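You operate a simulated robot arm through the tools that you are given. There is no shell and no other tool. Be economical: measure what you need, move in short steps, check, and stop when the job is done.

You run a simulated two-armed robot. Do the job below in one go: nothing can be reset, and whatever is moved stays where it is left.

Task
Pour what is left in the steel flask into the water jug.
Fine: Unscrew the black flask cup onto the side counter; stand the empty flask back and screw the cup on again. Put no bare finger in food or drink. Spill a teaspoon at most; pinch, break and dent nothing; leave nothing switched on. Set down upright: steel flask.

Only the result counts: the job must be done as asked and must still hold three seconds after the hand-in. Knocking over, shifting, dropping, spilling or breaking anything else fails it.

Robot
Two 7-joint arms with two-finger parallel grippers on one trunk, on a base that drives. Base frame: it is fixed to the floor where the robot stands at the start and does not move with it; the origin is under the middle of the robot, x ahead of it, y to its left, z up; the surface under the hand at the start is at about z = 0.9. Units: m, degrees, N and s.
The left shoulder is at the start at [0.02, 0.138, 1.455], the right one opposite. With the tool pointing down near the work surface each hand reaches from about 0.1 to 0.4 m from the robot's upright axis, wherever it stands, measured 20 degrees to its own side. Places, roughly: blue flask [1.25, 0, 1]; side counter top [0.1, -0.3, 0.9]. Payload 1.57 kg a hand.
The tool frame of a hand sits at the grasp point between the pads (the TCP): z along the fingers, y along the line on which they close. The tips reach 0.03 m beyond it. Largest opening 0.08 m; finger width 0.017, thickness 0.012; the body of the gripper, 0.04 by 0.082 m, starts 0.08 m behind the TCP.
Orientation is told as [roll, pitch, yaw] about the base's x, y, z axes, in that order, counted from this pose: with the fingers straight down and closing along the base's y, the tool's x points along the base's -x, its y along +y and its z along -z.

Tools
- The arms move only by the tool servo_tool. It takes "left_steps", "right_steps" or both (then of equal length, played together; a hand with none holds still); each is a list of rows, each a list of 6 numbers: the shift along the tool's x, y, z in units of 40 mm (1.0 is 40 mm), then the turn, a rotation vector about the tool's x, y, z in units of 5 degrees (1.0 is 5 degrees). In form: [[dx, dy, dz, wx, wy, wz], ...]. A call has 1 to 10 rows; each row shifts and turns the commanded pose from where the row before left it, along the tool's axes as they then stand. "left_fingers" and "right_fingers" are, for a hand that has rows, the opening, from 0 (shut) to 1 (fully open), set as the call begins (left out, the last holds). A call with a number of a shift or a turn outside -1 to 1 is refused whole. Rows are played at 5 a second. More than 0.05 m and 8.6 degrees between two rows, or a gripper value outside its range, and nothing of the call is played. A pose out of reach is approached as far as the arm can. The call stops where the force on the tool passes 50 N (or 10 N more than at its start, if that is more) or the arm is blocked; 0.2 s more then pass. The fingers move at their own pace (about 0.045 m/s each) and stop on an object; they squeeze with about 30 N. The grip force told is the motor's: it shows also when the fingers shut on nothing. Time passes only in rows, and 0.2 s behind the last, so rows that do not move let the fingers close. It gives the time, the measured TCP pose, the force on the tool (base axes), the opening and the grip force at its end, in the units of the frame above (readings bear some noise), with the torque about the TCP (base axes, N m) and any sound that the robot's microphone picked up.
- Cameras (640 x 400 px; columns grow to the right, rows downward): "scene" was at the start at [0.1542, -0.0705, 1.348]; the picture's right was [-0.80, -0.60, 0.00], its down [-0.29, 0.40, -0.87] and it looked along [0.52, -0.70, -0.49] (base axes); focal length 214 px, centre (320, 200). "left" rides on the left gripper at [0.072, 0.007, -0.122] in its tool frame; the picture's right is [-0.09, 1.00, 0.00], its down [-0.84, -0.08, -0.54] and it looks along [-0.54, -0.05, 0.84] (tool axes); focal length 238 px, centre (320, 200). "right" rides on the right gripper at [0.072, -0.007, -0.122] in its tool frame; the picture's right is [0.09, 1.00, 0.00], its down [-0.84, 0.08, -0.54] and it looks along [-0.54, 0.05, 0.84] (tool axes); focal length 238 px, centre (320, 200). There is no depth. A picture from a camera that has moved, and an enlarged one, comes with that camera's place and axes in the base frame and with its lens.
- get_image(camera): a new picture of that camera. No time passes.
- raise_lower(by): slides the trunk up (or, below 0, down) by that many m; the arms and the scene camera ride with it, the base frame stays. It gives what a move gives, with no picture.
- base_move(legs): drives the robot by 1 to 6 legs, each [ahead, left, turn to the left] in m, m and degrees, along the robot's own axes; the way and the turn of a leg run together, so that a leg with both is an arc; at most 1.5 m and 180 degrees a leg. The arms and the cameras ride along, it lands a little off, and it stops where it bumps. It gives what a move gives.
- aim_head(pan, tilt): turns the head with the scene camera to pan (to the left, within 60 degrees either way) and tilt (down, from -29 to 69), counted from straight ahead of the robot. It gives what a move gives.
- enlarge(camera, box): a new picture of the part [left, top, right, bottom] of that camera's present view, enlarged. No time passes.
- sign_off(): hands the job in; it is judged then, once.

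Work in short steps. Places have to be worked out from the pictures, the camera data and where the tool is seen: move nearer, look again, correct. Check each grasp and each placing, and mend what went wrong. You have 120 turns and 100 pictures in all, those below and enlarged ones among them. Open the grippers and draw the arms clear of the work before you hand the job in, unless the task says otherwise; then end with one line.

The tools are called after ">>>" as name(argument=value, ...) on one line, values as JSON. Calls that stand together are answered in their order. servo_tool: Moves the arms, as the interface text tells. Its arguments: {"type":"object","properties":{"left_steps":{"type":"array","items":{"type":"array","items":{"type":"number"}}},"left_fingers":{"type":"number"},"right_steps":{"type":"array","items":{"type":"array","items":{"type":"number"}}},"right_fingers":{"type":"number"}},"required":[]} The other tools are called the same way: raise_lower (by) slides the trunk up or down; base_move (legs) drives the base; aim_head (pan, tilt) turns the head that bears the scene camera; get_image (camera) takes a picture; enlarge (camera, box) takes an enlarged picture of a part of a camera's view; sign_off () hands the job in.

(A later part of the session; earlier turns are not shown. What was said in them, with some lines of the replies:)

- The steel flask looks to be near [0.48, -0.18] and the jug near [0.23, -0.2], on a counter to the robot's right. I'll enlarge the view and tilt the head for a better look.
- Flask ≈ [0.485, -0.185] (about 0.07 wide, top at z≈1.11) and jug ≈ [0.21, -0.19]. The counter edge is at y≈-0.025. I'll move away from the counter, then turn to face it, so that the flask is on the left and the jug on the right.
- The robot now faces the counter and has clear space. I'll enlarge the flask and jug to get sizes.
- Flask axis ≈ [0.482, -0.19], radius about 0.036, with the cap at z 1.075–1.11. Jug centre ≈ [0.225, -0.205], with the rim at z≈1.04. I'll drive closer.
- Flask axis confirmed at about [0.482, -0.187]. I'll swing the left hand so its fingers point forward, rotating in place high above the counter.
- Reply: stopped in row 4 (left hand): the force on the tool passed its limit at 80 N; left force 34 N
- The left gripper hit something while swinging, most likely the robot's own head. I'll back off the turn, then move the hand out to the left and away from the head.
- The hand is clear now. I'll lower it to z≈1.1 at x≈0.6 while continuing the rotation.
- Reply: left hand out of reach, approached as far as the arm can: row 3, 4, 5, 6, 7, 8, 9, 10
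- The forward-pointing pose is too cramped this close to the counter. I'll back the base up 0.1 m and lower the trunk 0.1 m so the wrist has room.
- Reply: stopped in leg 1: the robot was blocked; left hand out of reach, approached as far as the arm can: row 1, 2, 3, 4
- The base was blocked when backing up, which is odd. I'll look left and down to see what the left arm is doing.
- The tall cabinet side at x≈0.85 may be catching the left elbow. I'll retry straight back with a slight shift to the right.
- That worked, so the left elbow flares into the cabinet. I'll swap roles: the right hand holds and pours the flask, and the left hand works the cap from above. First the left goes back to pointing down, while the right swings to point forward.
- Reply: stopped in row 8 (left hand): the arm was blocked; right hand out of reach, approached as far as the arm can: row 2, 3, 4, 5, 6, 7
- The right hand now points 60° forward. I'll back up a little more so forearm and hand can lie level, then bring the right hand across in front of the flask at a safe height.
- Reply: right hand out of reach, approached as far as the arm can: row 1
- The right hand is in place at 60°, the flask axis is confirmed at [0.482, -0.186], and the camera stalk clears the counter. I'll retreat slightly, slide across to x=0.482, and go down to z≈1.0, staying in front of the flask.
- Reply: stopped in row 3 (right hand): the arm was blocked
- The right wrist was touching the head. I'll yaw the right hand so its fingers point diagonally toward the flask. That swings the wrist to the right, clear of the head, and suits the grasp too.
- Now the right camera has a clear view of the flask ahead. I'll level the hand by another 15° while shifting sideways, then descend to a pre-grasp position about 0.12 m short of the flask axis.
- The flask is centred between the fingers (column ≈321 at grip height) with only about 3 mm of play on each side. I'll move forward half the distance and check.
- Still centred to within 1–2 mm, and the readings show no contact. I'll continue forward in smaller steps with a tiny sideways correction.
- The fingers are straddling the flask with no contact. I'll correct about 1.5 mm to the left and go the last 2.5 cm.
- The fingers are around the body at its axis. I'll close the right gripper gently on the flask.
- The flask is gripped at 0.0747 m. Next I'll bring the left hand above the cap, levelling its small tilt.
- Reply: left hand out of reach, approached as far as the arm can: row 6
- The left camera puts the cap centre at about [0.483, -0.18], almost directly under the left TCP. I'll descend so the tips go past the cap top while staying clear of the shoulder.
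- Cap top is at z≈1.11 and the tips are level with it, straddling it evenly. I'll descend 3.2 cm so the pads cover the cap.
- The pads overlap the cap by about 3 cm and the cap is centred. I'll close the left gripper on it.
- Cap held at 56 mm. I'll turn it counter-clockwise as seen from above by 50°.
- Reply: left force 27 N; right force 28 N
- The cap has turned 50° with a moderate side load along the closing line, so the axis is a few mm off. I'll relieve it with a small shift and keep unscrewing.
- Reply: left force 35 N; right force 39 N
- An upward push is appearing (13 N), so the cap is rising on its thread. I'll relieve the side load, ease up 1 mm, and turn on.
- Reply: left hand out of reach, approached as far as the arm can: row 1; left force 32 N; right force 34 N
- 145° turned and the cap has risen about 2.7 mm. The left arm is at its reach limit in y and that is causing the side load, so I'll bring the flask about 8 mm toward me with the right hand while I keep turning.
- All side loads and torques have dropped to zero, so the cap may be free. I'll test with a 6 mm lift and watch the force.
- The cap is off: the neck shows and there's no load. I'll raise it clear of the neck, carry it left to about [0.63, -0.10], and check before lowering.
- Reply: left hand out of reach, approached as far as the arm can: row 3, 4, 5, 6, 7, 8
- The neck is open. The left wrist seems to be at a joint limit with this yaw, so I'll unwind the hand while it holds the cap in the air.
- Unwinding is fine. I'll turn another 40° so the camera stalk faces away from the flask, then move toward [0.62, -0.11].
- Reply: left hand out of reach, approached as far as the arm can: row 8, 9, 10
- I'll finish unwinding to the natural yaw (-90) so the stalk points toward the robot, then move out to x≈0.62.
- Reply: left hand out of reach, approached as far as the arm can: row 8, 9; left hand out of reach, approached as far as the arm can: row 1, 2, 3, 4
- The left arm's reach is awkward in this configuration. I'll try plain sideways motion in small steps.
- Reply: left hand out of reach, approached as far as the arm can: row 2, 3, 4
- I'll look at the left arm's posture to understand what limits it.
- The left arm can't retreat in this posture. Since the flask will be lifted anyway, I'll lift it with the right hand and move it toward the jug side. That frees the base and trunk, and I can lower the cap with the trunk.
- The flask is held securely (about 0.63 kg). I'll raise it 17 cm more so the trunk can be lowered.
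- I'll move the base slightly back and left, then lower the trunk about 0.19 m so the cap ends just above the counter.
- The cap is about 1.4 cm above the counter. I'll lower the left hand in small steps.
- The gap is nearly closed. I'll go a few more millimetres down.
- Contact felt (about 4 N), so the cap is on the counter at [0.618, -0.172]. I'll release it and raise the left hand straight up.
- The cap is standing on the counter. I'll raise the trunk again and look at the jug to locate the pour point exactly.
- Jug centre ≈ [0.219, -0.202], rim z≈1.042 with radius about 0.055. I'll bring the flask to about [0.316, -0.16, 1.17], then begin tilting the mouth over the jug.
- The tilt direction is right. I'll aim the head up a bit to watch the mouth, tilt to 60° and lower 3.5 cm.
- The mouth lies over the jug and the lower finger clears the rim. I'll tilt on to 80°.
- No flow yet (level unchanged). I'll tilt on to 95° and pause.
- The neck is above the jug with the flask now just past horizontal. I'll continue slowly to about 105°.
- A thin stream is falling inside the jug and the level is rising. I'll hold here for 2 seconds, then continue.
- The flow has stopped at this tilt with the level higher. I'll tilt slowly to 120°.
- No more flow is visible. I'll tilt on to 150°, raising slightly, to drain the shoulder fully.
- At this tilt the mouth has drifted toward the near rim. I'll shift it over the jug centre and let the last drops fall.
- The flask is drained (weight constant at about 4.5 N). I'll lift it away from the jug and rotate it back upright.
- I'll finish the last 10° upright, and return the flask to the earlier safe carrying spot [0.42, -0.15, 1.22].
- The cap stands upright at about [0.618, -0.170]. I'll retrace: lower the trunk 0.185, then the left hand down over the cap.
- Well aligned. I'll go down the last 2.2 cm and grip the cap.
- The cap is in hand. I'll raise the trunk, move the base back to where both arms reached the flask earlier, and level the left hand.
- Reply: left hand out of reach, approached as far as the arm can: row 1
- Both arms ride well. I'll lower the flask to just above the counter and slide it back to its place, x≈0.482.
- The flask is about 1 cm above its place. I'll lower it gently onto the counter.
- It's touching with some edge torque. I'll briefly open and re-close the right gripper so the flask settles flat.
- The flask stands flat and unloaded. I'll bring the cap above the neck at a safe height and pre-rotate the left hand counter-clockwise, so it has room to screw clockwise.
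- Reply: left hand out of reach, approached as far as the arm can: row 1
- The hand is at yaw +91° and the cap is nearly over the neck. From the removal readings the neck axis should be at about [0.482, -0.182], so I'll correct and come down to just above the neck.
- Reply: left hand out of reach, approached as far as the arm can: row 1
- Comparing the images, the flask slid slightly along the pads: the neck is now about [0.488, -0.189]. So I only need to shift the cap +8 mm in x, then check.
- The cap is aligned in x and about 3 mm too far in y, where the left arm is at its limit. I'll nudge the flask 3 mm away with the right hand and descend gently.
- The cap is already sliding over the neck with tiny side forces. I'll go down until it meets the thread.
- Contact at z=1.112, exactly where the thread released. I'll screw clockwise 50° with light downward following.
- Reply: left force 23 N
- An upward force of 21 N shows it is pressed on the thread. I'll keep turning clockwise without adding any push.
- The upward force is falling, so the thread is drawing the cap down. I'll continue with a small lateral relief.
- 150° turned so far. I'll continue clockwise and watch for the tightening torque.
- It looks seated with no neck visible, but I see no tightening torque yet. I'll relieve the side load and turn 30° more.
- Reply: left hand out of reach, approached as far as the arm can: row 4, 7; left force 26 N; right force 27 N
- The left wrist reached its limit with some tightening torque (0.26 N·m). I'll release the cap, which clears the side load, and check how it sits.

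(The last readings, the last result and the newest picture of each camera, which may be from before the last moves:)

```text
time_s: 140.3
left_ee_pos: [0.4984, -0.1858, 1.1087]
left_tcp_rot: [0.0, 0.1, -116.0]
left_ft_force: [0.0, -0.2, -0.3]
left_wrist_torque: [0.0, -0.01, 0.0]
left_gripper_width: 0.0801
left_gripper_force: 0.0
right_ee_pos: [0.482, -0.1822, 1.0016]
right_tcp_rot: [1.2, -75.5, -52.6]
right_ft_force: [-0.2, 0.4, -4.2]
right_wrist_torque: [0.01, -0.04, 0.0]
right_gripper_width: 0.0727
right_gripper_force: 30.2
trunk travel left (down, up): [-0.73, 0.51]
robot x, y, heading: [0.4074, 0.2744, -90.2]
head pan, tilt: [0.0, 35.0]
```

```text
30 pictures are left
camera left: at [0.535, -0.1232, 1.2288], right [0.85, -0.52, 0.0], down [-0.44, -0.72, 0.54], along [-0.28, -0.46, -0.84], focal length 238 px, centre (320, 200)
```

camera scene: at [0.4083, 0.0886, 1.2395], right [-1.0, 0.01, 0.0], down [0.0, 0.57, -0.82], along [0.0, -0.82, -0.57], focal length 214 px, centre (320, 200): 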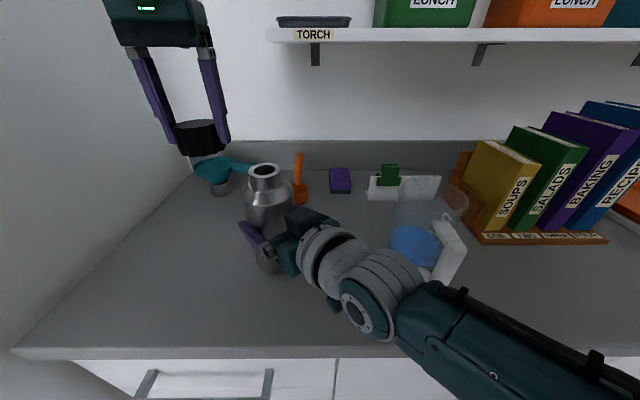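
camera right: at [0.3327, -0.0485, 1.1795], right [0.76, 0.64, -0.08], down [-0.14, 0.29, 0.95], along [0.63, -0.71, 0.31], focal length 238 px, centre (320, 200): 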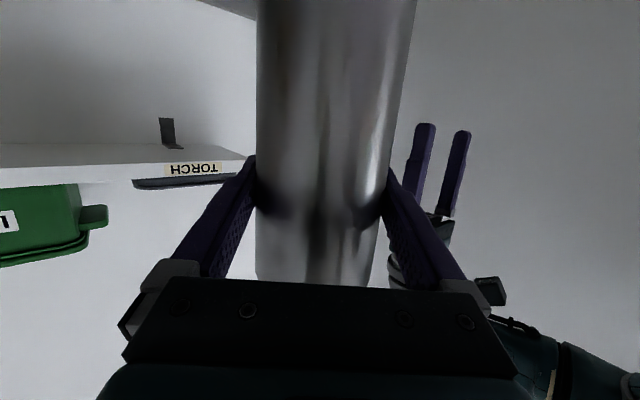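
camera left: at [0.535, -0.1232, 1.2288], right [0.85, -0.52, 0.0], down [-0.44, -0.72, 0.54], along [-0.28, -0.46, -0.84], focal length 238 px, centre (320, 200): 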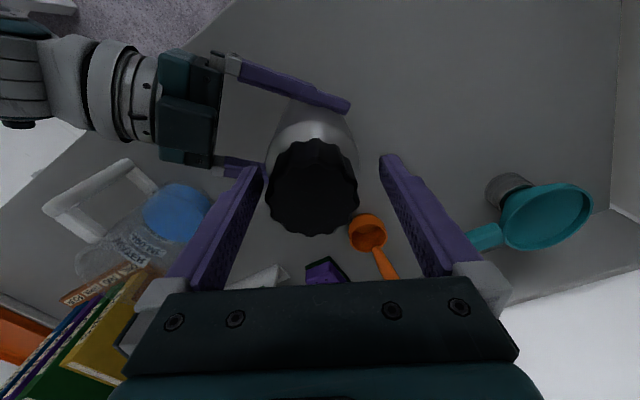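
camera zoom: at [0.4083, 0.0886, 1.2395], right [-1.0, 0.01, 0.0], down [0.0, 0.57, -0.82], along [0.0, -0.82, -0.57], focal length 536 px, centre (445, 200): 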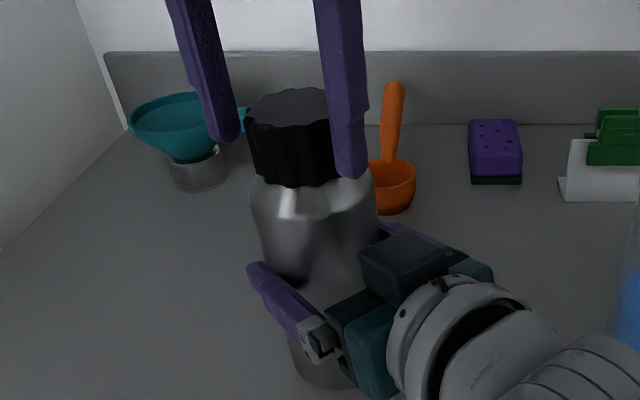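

The cap sits straight, flush on the shoulder. To confirm it's tight I'll raise the open hand, unwind it 80°, and regrasp for a final clockwise turn.

>>> servo_tool(left_steps=[[0, 0, -0.6, 0, 0, 0], [0, 0, -0.6, 0, 0, 0], [-0.215, -0.215, 0, 0, 0, -1], [0, 0, 0, 0, 0, -1], [0, 0, 0, 0, 0, -1], [0, 0, 0, 0, 0, -1], [0, 0, 0, 0, 0, -1], [0, 0, 0, 0, 0, -1], [0, 0, 0, 0, 0, -1], [0, 0, 0, 0, 0, -1]])

>>> servo_tool(left_steps=[[0, 0, 0, 0, 0, -1], [0, 0, 0, 0, 0, -1], [0, 0, 0, 0, 0, -1], [0, 0, 0, 0, 0, -1], [0, 0, 0, 0, 0, -1], [0, 0, 0, 0, 0, -1], [0, 0, 0, 0, 0, -1], [0, 0, 0, 0, 0, -1], [0, 0, 0, 0, 0, 0]])

>>> get_image(camera="left")

>>> enlarge(camera="scene", box=[200, 120, 340, 280])

```text
time_s: 142.5
left_ee_pos: [0.506, -0.1856, 1.1341]
left_tcp_rot: [-0.1, 0.2, -78.5]
left_ft_force: [-13.5, -2.6, 0.1]
left_wrist_torque: [0.02, 0.4, -0.11]
left_gripper_width: 0.0801
left_gripper_force: 0.1
left hand out of reach, approached as far as the arm can: row 1, 2
right_ee_pos: [0.4828, -0.181, 1.0017]
right_tcp_rot: [1.0, -75.6, -52.2]
right_ft_force: [13.5, 3.3, -2.9]
right_wrist_torque: [-0.48, 1.15, 0.19]
right_gripper_width: 0.0722
right_gripper_force: 30.4
trunk travel left (down, up): [-0.73, 0.51]
robot x, y, heading: [0.4064, 0.2739, -90.3]
head pan, tilt: [0.0, 35.0]
```

```text
time_s: 144.5
left_ee_pos: [0.508, -0.1853, 1.1333]
left_tcp_rot: [0.0, 0.1, -38.5]
left_ft_force: [-9.6, -8.2, -0.4]
left_wrist_torque: [-0.24, 0.21, 0.05]
left_gripper_width: 0.08
left_gripper_force: 0.0
right_ee_pos: [0.4822, -0.1832, 1.0019]
right_tcp_rot: [1.2, -75.6, -52.6]
right_ft_force: [10.6, 9.1, -0.5]
right_wrist_torque: [-0.88, 0.63, 0.19]
right_gripper_width: 0.0727
right_gripper_force: 30.0
trunk travel left (down, up): [-0.73, 0.51]
robot x, y, heading: [0.4103, 0.2734, -90.2]
head pan, tilt: [0.0, 35.0]
```

```text
29 pictures are left
camera left: at [0.454, -0.1353, 1.2534], right [0.69, 0.72, 0.0], down [0.61, -0.58, 0.54], along [0.39, -0.37, -0.84], focal length 238 px, centre (320, 200)
```

left: 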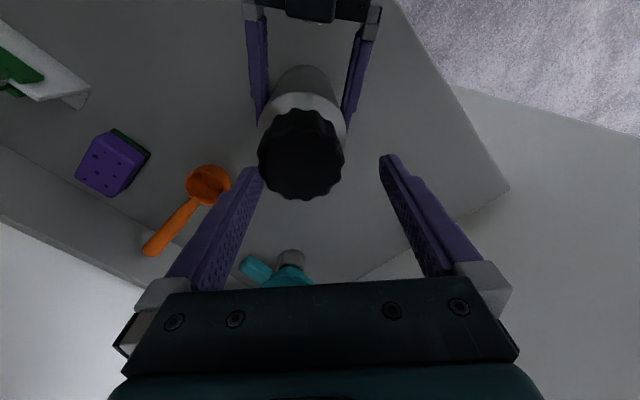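

```text
2.50 times, centred on (270, 200) of scene
camera zoom: at [0.4086, 0.0884, 1.2396], right [-1.0, 0.01, 0.0], down [0.0, 0.57, -0.82], along [0.0, -0.82, -0.57], focal length 536 px, centre (445, 200)
```

zoom: 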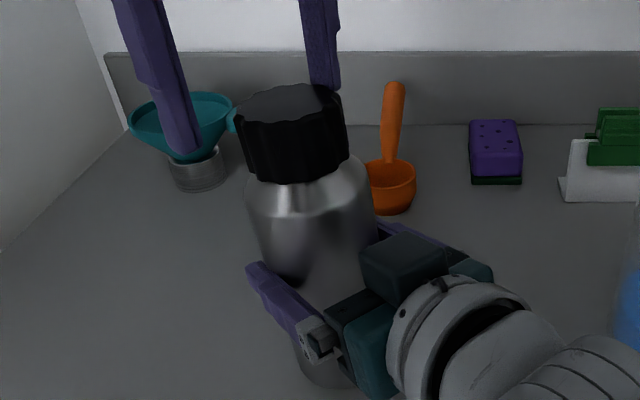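

The cap is still in place. The hand ended up off-centre with one finger brushing the cap, so I'll recentre it and rise a little.

>>> servo_tool(left_steps=[[0.1, -0.21, 0, 0, 0, 0], [0.1, -0.21, 0, 0, 0, 0], [0.1, 0, -0.3, 0, 0, 0], [0, 0, 0, 0, 0, 0]])

>>> get_image(camera="left")

```text
time_s: 145.5
left_ee_pos: [0.4855, -0.1903, 1.1452]
left_tcp_rot: [0.1, 0.1, -38.5]
left_ft_force: [0.0, -0.4, 0.2]
left_wrist_torque: [0.02, 0.03, 0.03]
left_gripper_width: 0.0801
left_gripper_force: 0.1
right_ee_pos: [0.4818, -0.1843, 1.002]
right_tcp_rot: [1.1, -75.5, -52.5]
right_ft_force: [-1.0, -1.5, -0.5]
right_wrist_torque: [-0.12, -0.01, -0.02]
right_gripper_width: 0.0726
right_gripper_force: 30.3
trunk travel left (down, up): [-0.73, 0.51]
robot x, y, heading: [0.4127, 0.2748, -90.4]
head pan, tilt: [0.0, 35.0]
```

```text
27 pictures are left
camera left: at [0.4331, -0.1408, 1.2654], right [0.69, 0.72, 0.0], down [0.61, -0.58, 0.54], along [0.39, -0.37, -0.84], focal length 238 px, centre (320, 200)
```

left: 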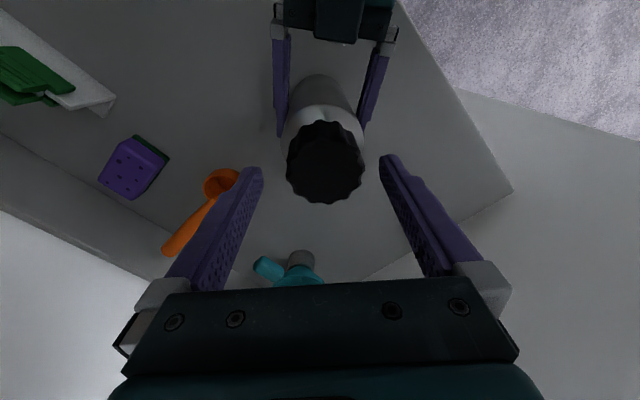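

Centred within 3 mm. I'll descend, regrip the cap and give it another clockwise turn to feel the end stop.

>>> servo_tool(left_steps=[[0, 0.06, 0.4, 0, 0, 0], [0, 0, 0.45, 0, 0, 0], [0, 0, 0, 0, 0, 0]])

>>> servo_tool(left_steps=[[0, 0, 0, 0, 0, 0], [0, 0, 0, 0, 0, 0], [0, 0, 0, 0, 0, 0]], left_fingers=0.4)

>>> servo_tool(left_steps=[[0, 0, 0, 0, 0, 1], [0, 0, 0, 0, 0, 1], [0, 0, 0, 0, 0, 1], [0, 0, 0, 0, 0, 1]])

```text
time_s: 146.3
left_ee_pos: [0.4876, -0.1897, 1.1118]
left_tcp_rot: [0.2, 0.2, -38.5]
left_ft_force: [0.0, 0.2, -0.7]
left_wrist_torque: [0.0, -0.01, 0.03]
left_gripper_width: 0.0801
left_gripper_force: 0.0
right_ee_pos: [0.482, -0.1844, 1.0003]
right_tcp_rot: [1.2, -75.6, -52.6]
right_ft_force: [-1.4, -0.5, -0.6]
right_wrist_torque: [-0.1, -0.02, -0.01]
right_gripper_width: 0.0725
right_gripper_force: 30.2
trunk travel left (down, up): [-0.73, 0.51]
robot x, y, heading: [0.4083, 0.2721, -90.6]
head pan, tilt: [0.0, 35.0]
```

```text
time_s: 147.1
left_ee_pos: [0.4875, -0.188, 1.1111]
left_tcp_rot: [0.1, 0.1, -38.6]
left_ft_force: [1.4, 2.6, 0.0]
left_wrist_torque: [0.02, -0.04, 0.01]
left_gripper_width: 0.0564
left_gripper_force: 27.3
right_ee_pos: [0.4816, -0.1829, 1.001]
right_tcp_rot: [1.2, -75.4, -52.6]
right_ft_force: [-0.5, -2.8, -2.4]
right_wrist_torque: [0.17, -0.14, -0.05]
right_gripper_width: 0.0725
right_gripper_force: 30.2
trunk travel left (down, up): [-0.73, 0.51]
robot x, y, heading: [0.4098, 0.2718, -90.4]
head pan, tilt: [0.0, 35.0]
```

```text
time_s: 148.1
left_ee_pos: [0.4888, -0.1884, 1.1107]
left_tcp_rot: [0.0, 0.1, -58.8]
left_ft_force: [3.1, 1.0, -0.8]
left_wrist_torque: [-0.21, -0.07, -0.01]
left_gripper_width: 0.0562
left_gripper_force: 30.0
right_ee_pos: [0.4815, -0.1828, 1.0005]
right_tcp_rot: [1.3, -75.5, -52.7]
right_ft_force: [-3.5, -2.2, -1.2]
right_wrist_torque: [0.28, -0.31, -0.14]
right_gripper_width: 0.0722
right_gripper_force: 29.4
trunk travel left (down, up): [-0.73, 0.51]
robot x, y, heading: [0.4092, 0.2748, -90.4]
head pan, tilt: [0.0, 35.0]
```

>>> servo_tool(left_steps=[[0, 0, 0, 0, 0, 1], [0, 0, 0, 0, 0, 1], [0, 0, 0, 0, 0, 1], [0, 0, 0, 0, 0, 1], [0, 0, 0, 0, 0, 1], [0, 0, 0, 0, 0, 1]])

>>> enlarge(camera="scene", box=[210, 130, 330, 220])

```text
time_s: 149.5
left_ee_pos: [0.4885, -0.1892, 1.1106]
left_tcp_rot: [0.1, 0.1, -88.6]
left_ft_force: [11.6, -0.5, -5.4]
left_wrist_torque: [-0.41, -0.03, 0.09]
left_gripper_width: 0.056
left_gripper_force: 29.7
right_ee_pos: [0.4819, -0.1827, 1.0007]
right_tcp_rot: [1.3, -75.6, -52.9]
right_ft_force: [-11.3, 0.6, 0.3]
right_wrist_torque: [0.31, -1.2, -0.17]
right_gripper_width: 0.0718
right_gripper_force: 30.1
trunk travel left (down, up): [-0.73, 0.51]
robot x, y, heading: [0.4116, 0.2718, -90.2]
head pan, tilt: [0.0, 35.0]
```

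```text
4.44 times, centred on (270, 175) of scene
camera zoom: at [0.4083, 0.0886, 1.2395], right [-1.0, 0.01, 0.0], down [0.0, 0.57, -0.82], along [0.0, -0.82, -0.57], focal length 953 px, centre (542, 311)
```

zoom: 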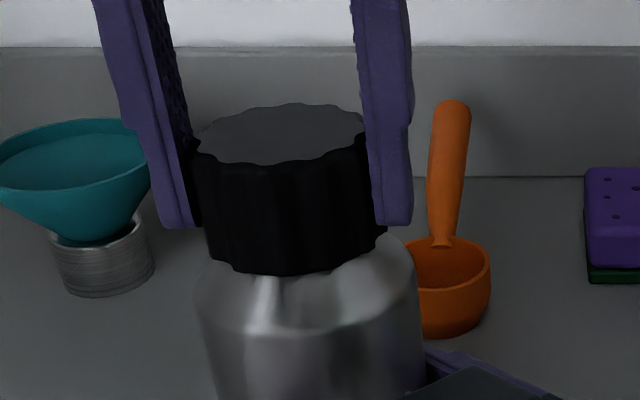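

The hand is being pulled down slightly (-5 N), so the thread is engaged and still drawing in. I'll open, unwind in place around the cap, regrip, and turn again until it stops.

>>> servo_tool(left_steps=[[0, 0, 0, 0, 0, 0], [0, 0, 0, 0, 0, 0], [0, 0, 0, 0, 0, -1], [0, 0, 0, 0, 0, -1], [0, 0, 0, 0, 0, -1], [0, 0, 0, 0, 0, -1], [0, 0, 0, 0, 0, -1], [0, 0, 0, 0, 0, -1], [0, 0, 0, 0, 0, -1], [0, 0, 0, 0, 0, -1]], left_fingers=1)

>>> servo_tool(left_steps=[[0, 0, 0, 0, 0, -1], [0, 0, 0, 0, 0, -1], [0, 0, 0, 0, 0, -1], [0, 0, 0, 0, 0, -1], [0, 0, 0, 0, 0, -1], [0, 0, 0, 0, 0, -1], [0, 0, 0, 0, 0, -1], [0, 0, 0, 0, 0, -1], [0, 0, 0, 0, 0, -1], [0, 0, 0, 0, 0, -1]])

>>> servo_tool(left_steps=[[0, 0, 0, 0, 0, 0], [0, 0, 0, 0, 0, 0], [0, 0, 0, 0, 0, 0]], left_fingers=0.4)

>>> servo_tool(left_steps=[[0, 0, 0, 0, 0, 1], [0, 0, 0, 0, 0, 1], [0, 0, 0, 0, 0, 1], [0, 0, 0, 0, 0, 1], [0, 0, 0, 0, 0, 1], [0, 0, 0, 0, 0, 1], [0, 0, 0, 0, 0, 1], [0, 0, 0, 0, 0, 1]])

```text
time_s: 151.7
left_ee_pos: [0.4886, -0.1889, 1.1117]
left_tcp_rot: [0.1, 0.1, -48.5]
left_ft_force: [-0.5, -0.5, 0.5]
left_wrist_torque: [-0.02, -0.01, -0.03]
left_gripper_width: 0.0799
left_gripper_force: 0.1
right_ee_pos: [0.4821, -0.1838, 1.0023]
right_tcp_rot: [1.2, -75.5, -52.6]
right_ft_force: [0.4, -0.6, -4.1]
right_wrist_torque: [-0.01, -0.03, -0.03]
right_gripper_width: 0.0722
right_gripper_force: 30.2
trunk travel left (down, up): [-0.73, 0.51]
robot x, y, heading: [0.409, 0.2734, -90.0]
head pan, tilt: [0.0, 35.0]
```

```text
time_s: 153.9
left_ee_pos: [0.4886, -0.1879, 1.112]
left_tcp_rot: [0.2, 0.0, 1.4]
left_ft_force: [-0.3, 0.5, 0.3]
left_wrist_torque: [0.0, 0.01, 0.01]
left_gripper_width: 0.0803
left_gripper_force: 0.0
right_ee_pos: [0.4822, -0.1828, 1.0014]
right_tcp_rot: [1.2, -75.5, -52.6]
right_ft_force: [-0.3, -0.4, -4.2]
right_wrist_torque: [0.01, 0.01, 0.03]
right_gripper_width: 0.0722
right_gripper_force: 30.1
trunk travel left (down, up): [-0.73, 0.51]
robot x, y, heading: [0.4088, 0.2738, -90.4]
head pan, tilt: [0.0, 35.0]
```

```text
time_s: 154.7
left_ee_pos: [0.4887, -0.1889, 1.1119]
left_tcp_rot: [-0.1, 0.0, 1.4]
left_ft_force: [-0.6, -16.4, -0.7]
left_wrist_torque: [-0.64, -0.29, -0.03]
left_gripper_width: 0.0573
left_gripper_force: 27.3
right_ee_pos: [0.4828, -0.1825, 0.9995]
right_tcp_rot: [0.9, -75.4, -52.2]
right_ft_force: [0.6, 16.4, -4.1]
right_wrist_torque: [-1.09, 0.34, 0.08]
right_gripper_width: 0.0722
right_gripper_force: 30.1
trunk travel left (down, up): [-0.73, 0.51]
robot x, y, heading: [0.4093, 0.2756, -90.1]
head pan, tilt: [0.0, 35.0]
```

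```text
time_s: 156.5
left_ee_pos: [0.4866, -0.1884, 1.1113]
left_tcp_rot: [0.0, 0.1, -38.8]
left_ft_force: [-1.6, -12.0, 1.3]
left_wrist_torque: [-1.04, 0.04, 0.0]
left_gripper_width: 0.0569
left_gripper_force: 30.0
right_ee_pos: [0.482, -0.1821, 1.0007]
right_tcp_rot: [1.2, -75.5, -52.8]
right_ft_force: [2.4, 12.2, -5.1]
right_wrist_torque: [-0.3, 0.19, 0.11]
right_gripper_width: 0.0724
right_gripper_force: 29.7
trunk travel left (down, up): [-0.73, 0.51]
robot x, y, heading: [0.4101, 0.2704, -90.1]
head pan, tilt: [0.0, 35.0]
```

Forces show the right hand now carries the flask's weight, so it's hovering slightly. I'll finish this clockwise stroke first and watch the torque.

>>> servo_tool(left_steps=[[0, 0, 0, 0, 0, 1], [0, 0, 0, 0, 0, 1], [0, 0, 0, 0, 0, 1], [0, 0, 0, 0, 0, 1], [0, 0, 0, 0, 0, 1], [0, 0, 0, 0, 0, 1], [0, 0, 0, 0, 0, 1], [0, 0, 0, 0, 0, 1], [0, 0, 0, 0, 0, 1]])

>>> enlarge(camera="scene", box=[200, 120, 340, 290])

```text
time_s: 158.5
left_ee_pos: [0.4881, -0.188, 1.1109]
left_tcp_rot: [-0.1, 0.3, -83.7]
left_ft_force: [-2.3, -0.9, -1.4]
left_wrist_torque: [-0.25, 0.46, 0.56]
left_gripper_width: 0.056
left_gripper_force: 29.8
right_ee_pos: [0.483, -0.1832, 1.0017]
right_tcp_rot: [1.4, -75.7, -52.8]
right_ft_force: [2.8, 0.9, -3.8]
right_wrist_torque: [0.14, -0.16, -0.62]
right_gripper_width: 0.072
right_gripper_force: 30.0
trunk travel left (down, up): [-0.73, 0.51]
robot x, y, heading: [0.4134, 0.2712, -90.2]
head pan, tilt: [0.0, 35.0]
```

```text
2.35 times, centred on (270, 205) of scene
camera zoom: at [0.4083, 0.0886, 1.2395], right [-1.0, 0.01, 0.0], down [0.0, 0.57, -0.82], along [0.0, -0.82, -0.57], focal length 505 px, centre (438, 188)
```

zoom: 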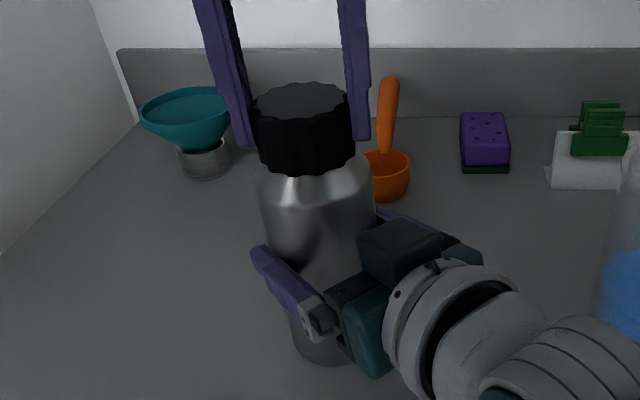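

Torque is now 0.6 N·m with no further turning, so the cap is tight. I'll open the left hand and withdraw it upward, biased slightly forward to stay within reach.

>>> servo_tool(left_steps=[[0, 0, 0, 0, 0, 0], [0, 0, 0, 0, 0, 0], [0, 0, 0, 0, 0, 0], [-0.1, 0, -0.15, 0, 0, 0], [-0.1, 0, -0.25, 0, 0, 0], [-0.1, 0, -0.25, 0, 0, 0]], left_fingers=1)

>>> get_image(camera="left")

```text
time_s: 159.9
left_ee_pos: [0.4901, -0.1927, 1.1361]
left_tcp_rot: [0.0, 0.2, -83.7]
left_ft_force: [-0.3, -0.6, -0.2]
left_wrist_torque: [-0.01, 0.01, 0.0]
left_gripper_width: 0.08
left_gripper_force: 0.1
left hand out of reach, approached as far as the arm can: row 6
right_ee_pos: [0.4826, -0.1823, 1.0021]
right_tcp_rot: [1.3, -75.5, -52.6]
right_ft_force: [-0.3, 0.1, -5.3]
right_wrist_torque: [0.02, 0.01, 0.03]
right_gripper_width: 0.0722
right_gripper_force: 29.7
trunk travel left (down, up): [-0.73, 0.51]
robot x, y, heading: [0.4096, 0.2725, -90.3]
head pan, tilt: [0.0, 35.0]
```

```text
24 pictures are left
camera left: at [0.4888, -0.1214, 1.2567], right [1.0, 0.02, 0.0], down [0.02, -0.84, 0.54], along [0.01, -0.54, -0.84], focal length 238 px, centre (320, 200)
```

left: 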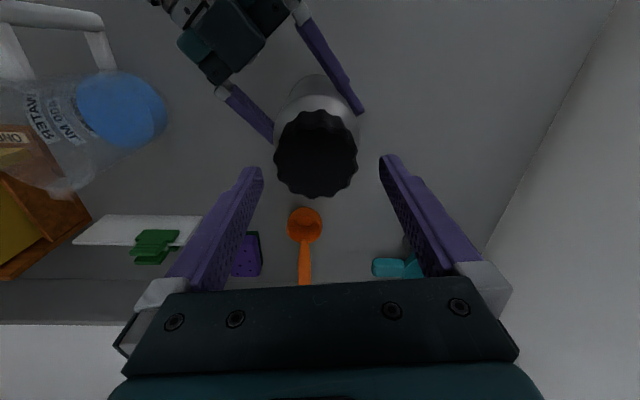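

The left hand is open and clear of contact. Now I'll lower the flask the last millimetres with the right hand until the counter takes its weight.

>>> servo_tool(right_steps=[[0.03, 0, 0.008, 0, 0, 0], [0.03, 0, 0.008, 0, 0, 0], [0, 0, 0, 0, 0, 0]])

```text
time_s: 160.7
left_ee_pos: [0.4905, -0.1941, 1.1371]
left_tcp_rot: [0.0, 0.1, -83.6]
left_ft_force: [0.0, 0.4, 0.2]
left_wrist_torque: [0.02, 0.03, 0.02]
left_gripper_width: 0.08
left_gripper_force: 0.1
right_ee_pos: [0.4822, -0.1835, 1.0003]
right_tcp_rot: [1.2, -75.8, -52.6]
right_ft_force: [-2.2, 3.2, 3.9]
right_wrist_torque: [0.12, -0.06, 0.1]
right_gripper_width: 0.072
right_gripper_force: 30.0
trunk travel left (down, up): [-0.73, 0.51]
robot x, y, heading: [0.41, 0.2741, -90.2]
head pan, tilt: [0.0, 35.0]
```

The flask touches the counter, so the hover was only about 1 mm. I'll open the right gripper and check that it stands.

>>> servo_tool(right_steps=[[0, 0, 0, 0, 0, 0], [0, 0, 0, 0, 0, 0], [0, 0, 0, 0, 0, 0]], right_fingers=1)

>>> get_image(camera="right")

>>> enlarge(camera="scene", box=[200, 120, 340, 290])

```text
time_s: 161.5
left_ee_pos: [0.4905, -0.1933, 1.1355]
left_tcp_rot: [0.0, 0.1, -83.6]
left_ft_force: [-0.7, 0.8, -0.3]
left_wrist_torque: [0.03, 0.0, -0.01]
left_gripper_width: 0.0797
left_gripper_force: 0.1
right_ee_pos: [0.4815, -0.1839, 0.9986]
right_tcp_rot: [1.2, -75.6, -52.6]
right_ft_force: [-0.5, -0.2, 0.4]
right_wrist_torque: [0.03, 0.04, -0.02]
right_gripper_width: 0.0803
right_gripper_force: 0.1
trunk travel left (down, up): [-0.73, 0.51]
robot x, y, heading: [0.4086, 0.2711, -90.1]
head pan, tilt: [0.0, 35.0]
```

```text
23 pictures are left
camera right: at [0.3923, -0.0809, 0.958], right [0.76, 0.64, -0.08], down [-0.14, 0.29, 0.95], along [0.63, -0.71, 0.31], focal length 238 px, centre (320, 200)
```

right: 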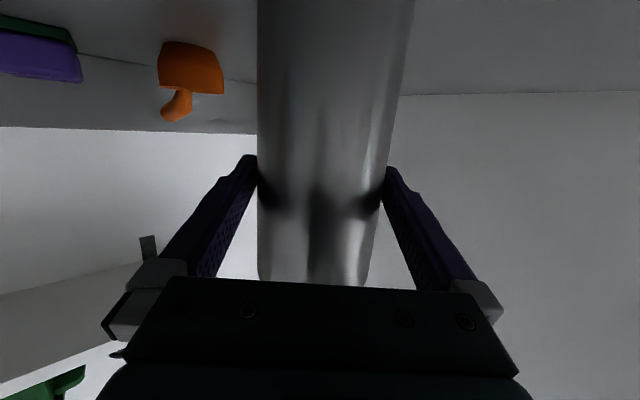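

```text
2.35 times, centred on (270, 205) of scene
camera zoom: at [0.4084, 0.0883, 1.2396], right [-1.0, 0.01, 0.0], down [0.0, 0.57, -0.82], along [0.0, -0.82, -0.57], focal length 505 px, centre (438, 188)
```

zoom: 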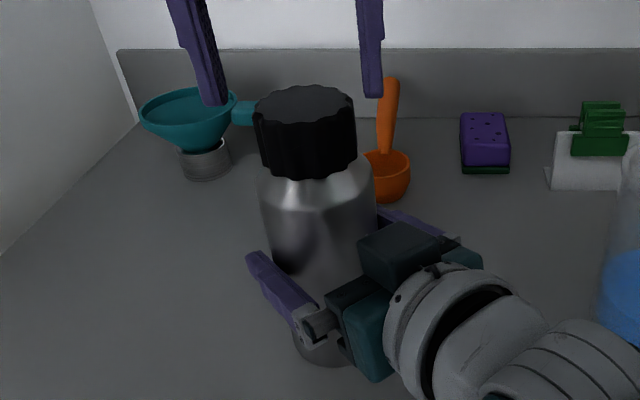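

The flask stands upright by itself and is centred between the open fingers. I'll withdraw the right hand straight back.

>>> servo_tool(right_steps=[[0.1, 0, -0.388, 0, 0, 0], [0.1, 0, -0.388, 0, 0, 0], [0.1, 0, -0.388, 0, 0, 0], [0.1, 0, -0.388, 0, 0, 0], [0.15, 0, -0.58, 0, 0, 0], [0.15, 0, -0.58, 0, 0, 0]])

>>> get_image(camera="right")

>>> get_image(camera="scene")

```text
time_s: 162.9
left_ee_pos: [0.4909, -0.1934, 1.1367]
left_tcp_rot: [0.0, 0.2, -83.6]
left_ft_force: [0.1, 0.6, -0.8]
left_wrist_torque: [0.03, 0.0, 0.01]
left_gripper_width: 0.0802
left_gripper_force: 0.1
right_ee_pos: [0.4127, -0.0953, 0.9989]
right_tcp_rot: [1.2, -75.6, -52.4]
right_ft_force: [-0.4, -1.5, 0.1]
right_wrist_torque: [-0.01, 0.0, 0.04]
right_gripper_width: 0.0798
right_gripper_force: 0.1
trunk travel left (down, up): [-0.73, 0.51]
robot x, y, heading: [0.4107, 0.2723, -90.4]
head pan, tilt: [0.0, 35.0]
```

```text
21 pictures are left
camera right: at [0.3217, 0.0073, 0.9576], right [0.76, 0.64, -0.08], down [-0.14, 0.29, 0.95], along [0.63, -0.71, 0.31], focal length 238 px, centre (320, 200)
```

right: 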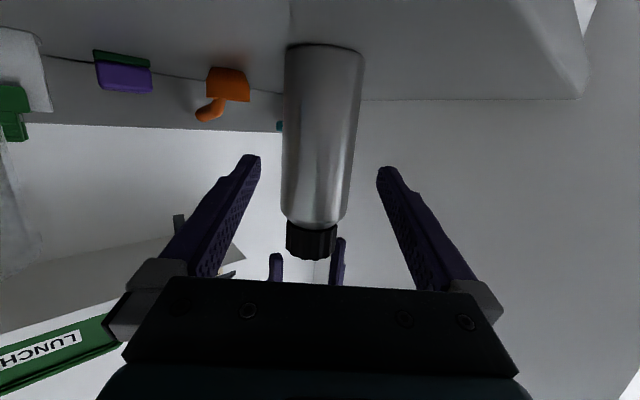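

```text
20 pictures are left
camera scene: at [0.4083, 0.0883, 1.2396], right [-1.0, 0.01, 0.0], down [0.0, 0.57, -0.82], along [0.0, -0.82, -0.57], focal length 214 px, centre (320, 200)
```

scene: 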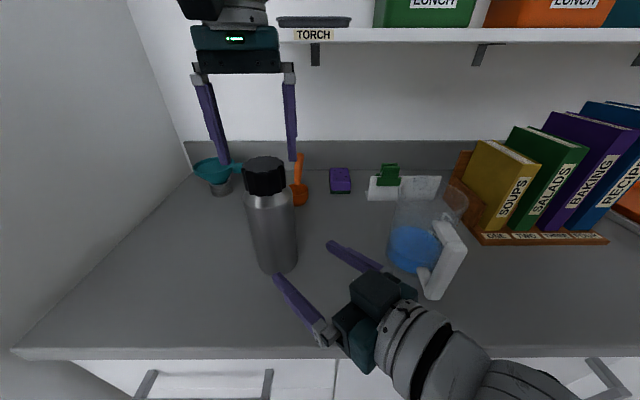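

The flask stands capped and upright where it was, and nothing else has moved. I'll raise the trunk so both hands lift straight up, then back the base away a little.

>>> raise_lower(by=0.15)

>>> base_move(legs=[[-0.1, -0.03, 0]])

>>> get_image(camera="scene")

```text
time_s: 164.6
left_ee_pos: [0.4909, -0.1933, 1.2864]
left_tcp_rot: [-0.1, 0.1, -83.6]
left_ft_force: [0.1, -0.6, -0.2]
left_wrist_torque: [0.01, 0.02, -0.03]
left_gripper_width: 0.0802
left_gripper_force: 0.1
right_ee_pos: [0.4117, -0.095, 1.1487]
right_tcp_rot: [1.2, -75.7, -52.6]
right_ft_force: [0.8, 0.9, 0.1]
right_wrist_torque: [0.03, 0.02, -0.05]
right_gripper_width: 0.0804
right_gripper_force: 0.1
trunk travel left (down, up): [-0.88, 0.36]
robot x, y, heading: [0.407, 0.2745, -90.3]
head pan, tilt: [0.0, 35.0]
```

```text
time_s: 165.8
left_ee_pos: [0.4617, -0.0921, 1.2867]
left_tcp_rot: [0.0, 0.1, -83.6]
left_ft_force: [-0.8, -0.3, -0.6]
left_wrist_torque: [0.0, 0.04, 0.0]
left_gripper_width: 0.08
left_gripper_force: 0.0
right_ee_pos: [0.3826, 0.0054, 1.1489]
right_tcp_rot: [1.0, -75.6, -52.6]
right_ft_force: [0.3, 0.0, -0.5]
right_wrist_torque: [-0.01, 0.0, 0.0]
right_gripper_width: 0.0799
right_gripper_force: 0.0
trunk travel left (down, up): [-0.88, 0.36]
robot x, y, heading: [0.3807, 0.373, -90.4]
head pan, tilt: [0.0, 35.0]
```

```text
19 pictures are left
camera scene: at [0.379, 0.1891, 1.3896], right [-1.0, 0.01, 0.0], down [0.0, 0.57, -0.82], along [0.0, -0.82, -0.57], focal length 214 px, centre (320, 200)
```

scene: 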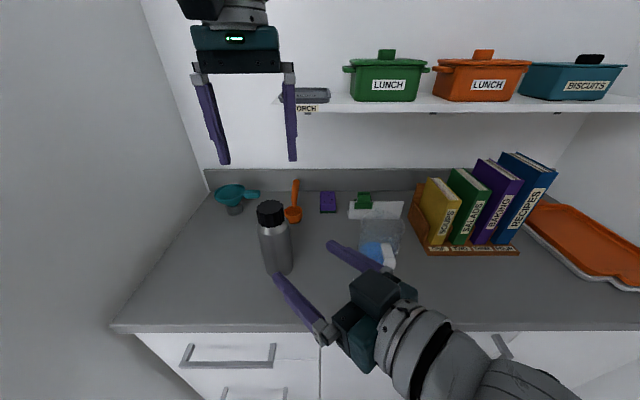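

The flask is upright with its cup on, the jug is in place with the added water, nothing else has been disturbed, and both hands are open and clear. I'll hand in.

>>> sign_off()

```text
The job is handed in.
```

I poured what was left in the steel flask into the water jug, stood the flask back upright in its place, and screwed the black cup on tight again; I saw no spills and nothing else was moved.
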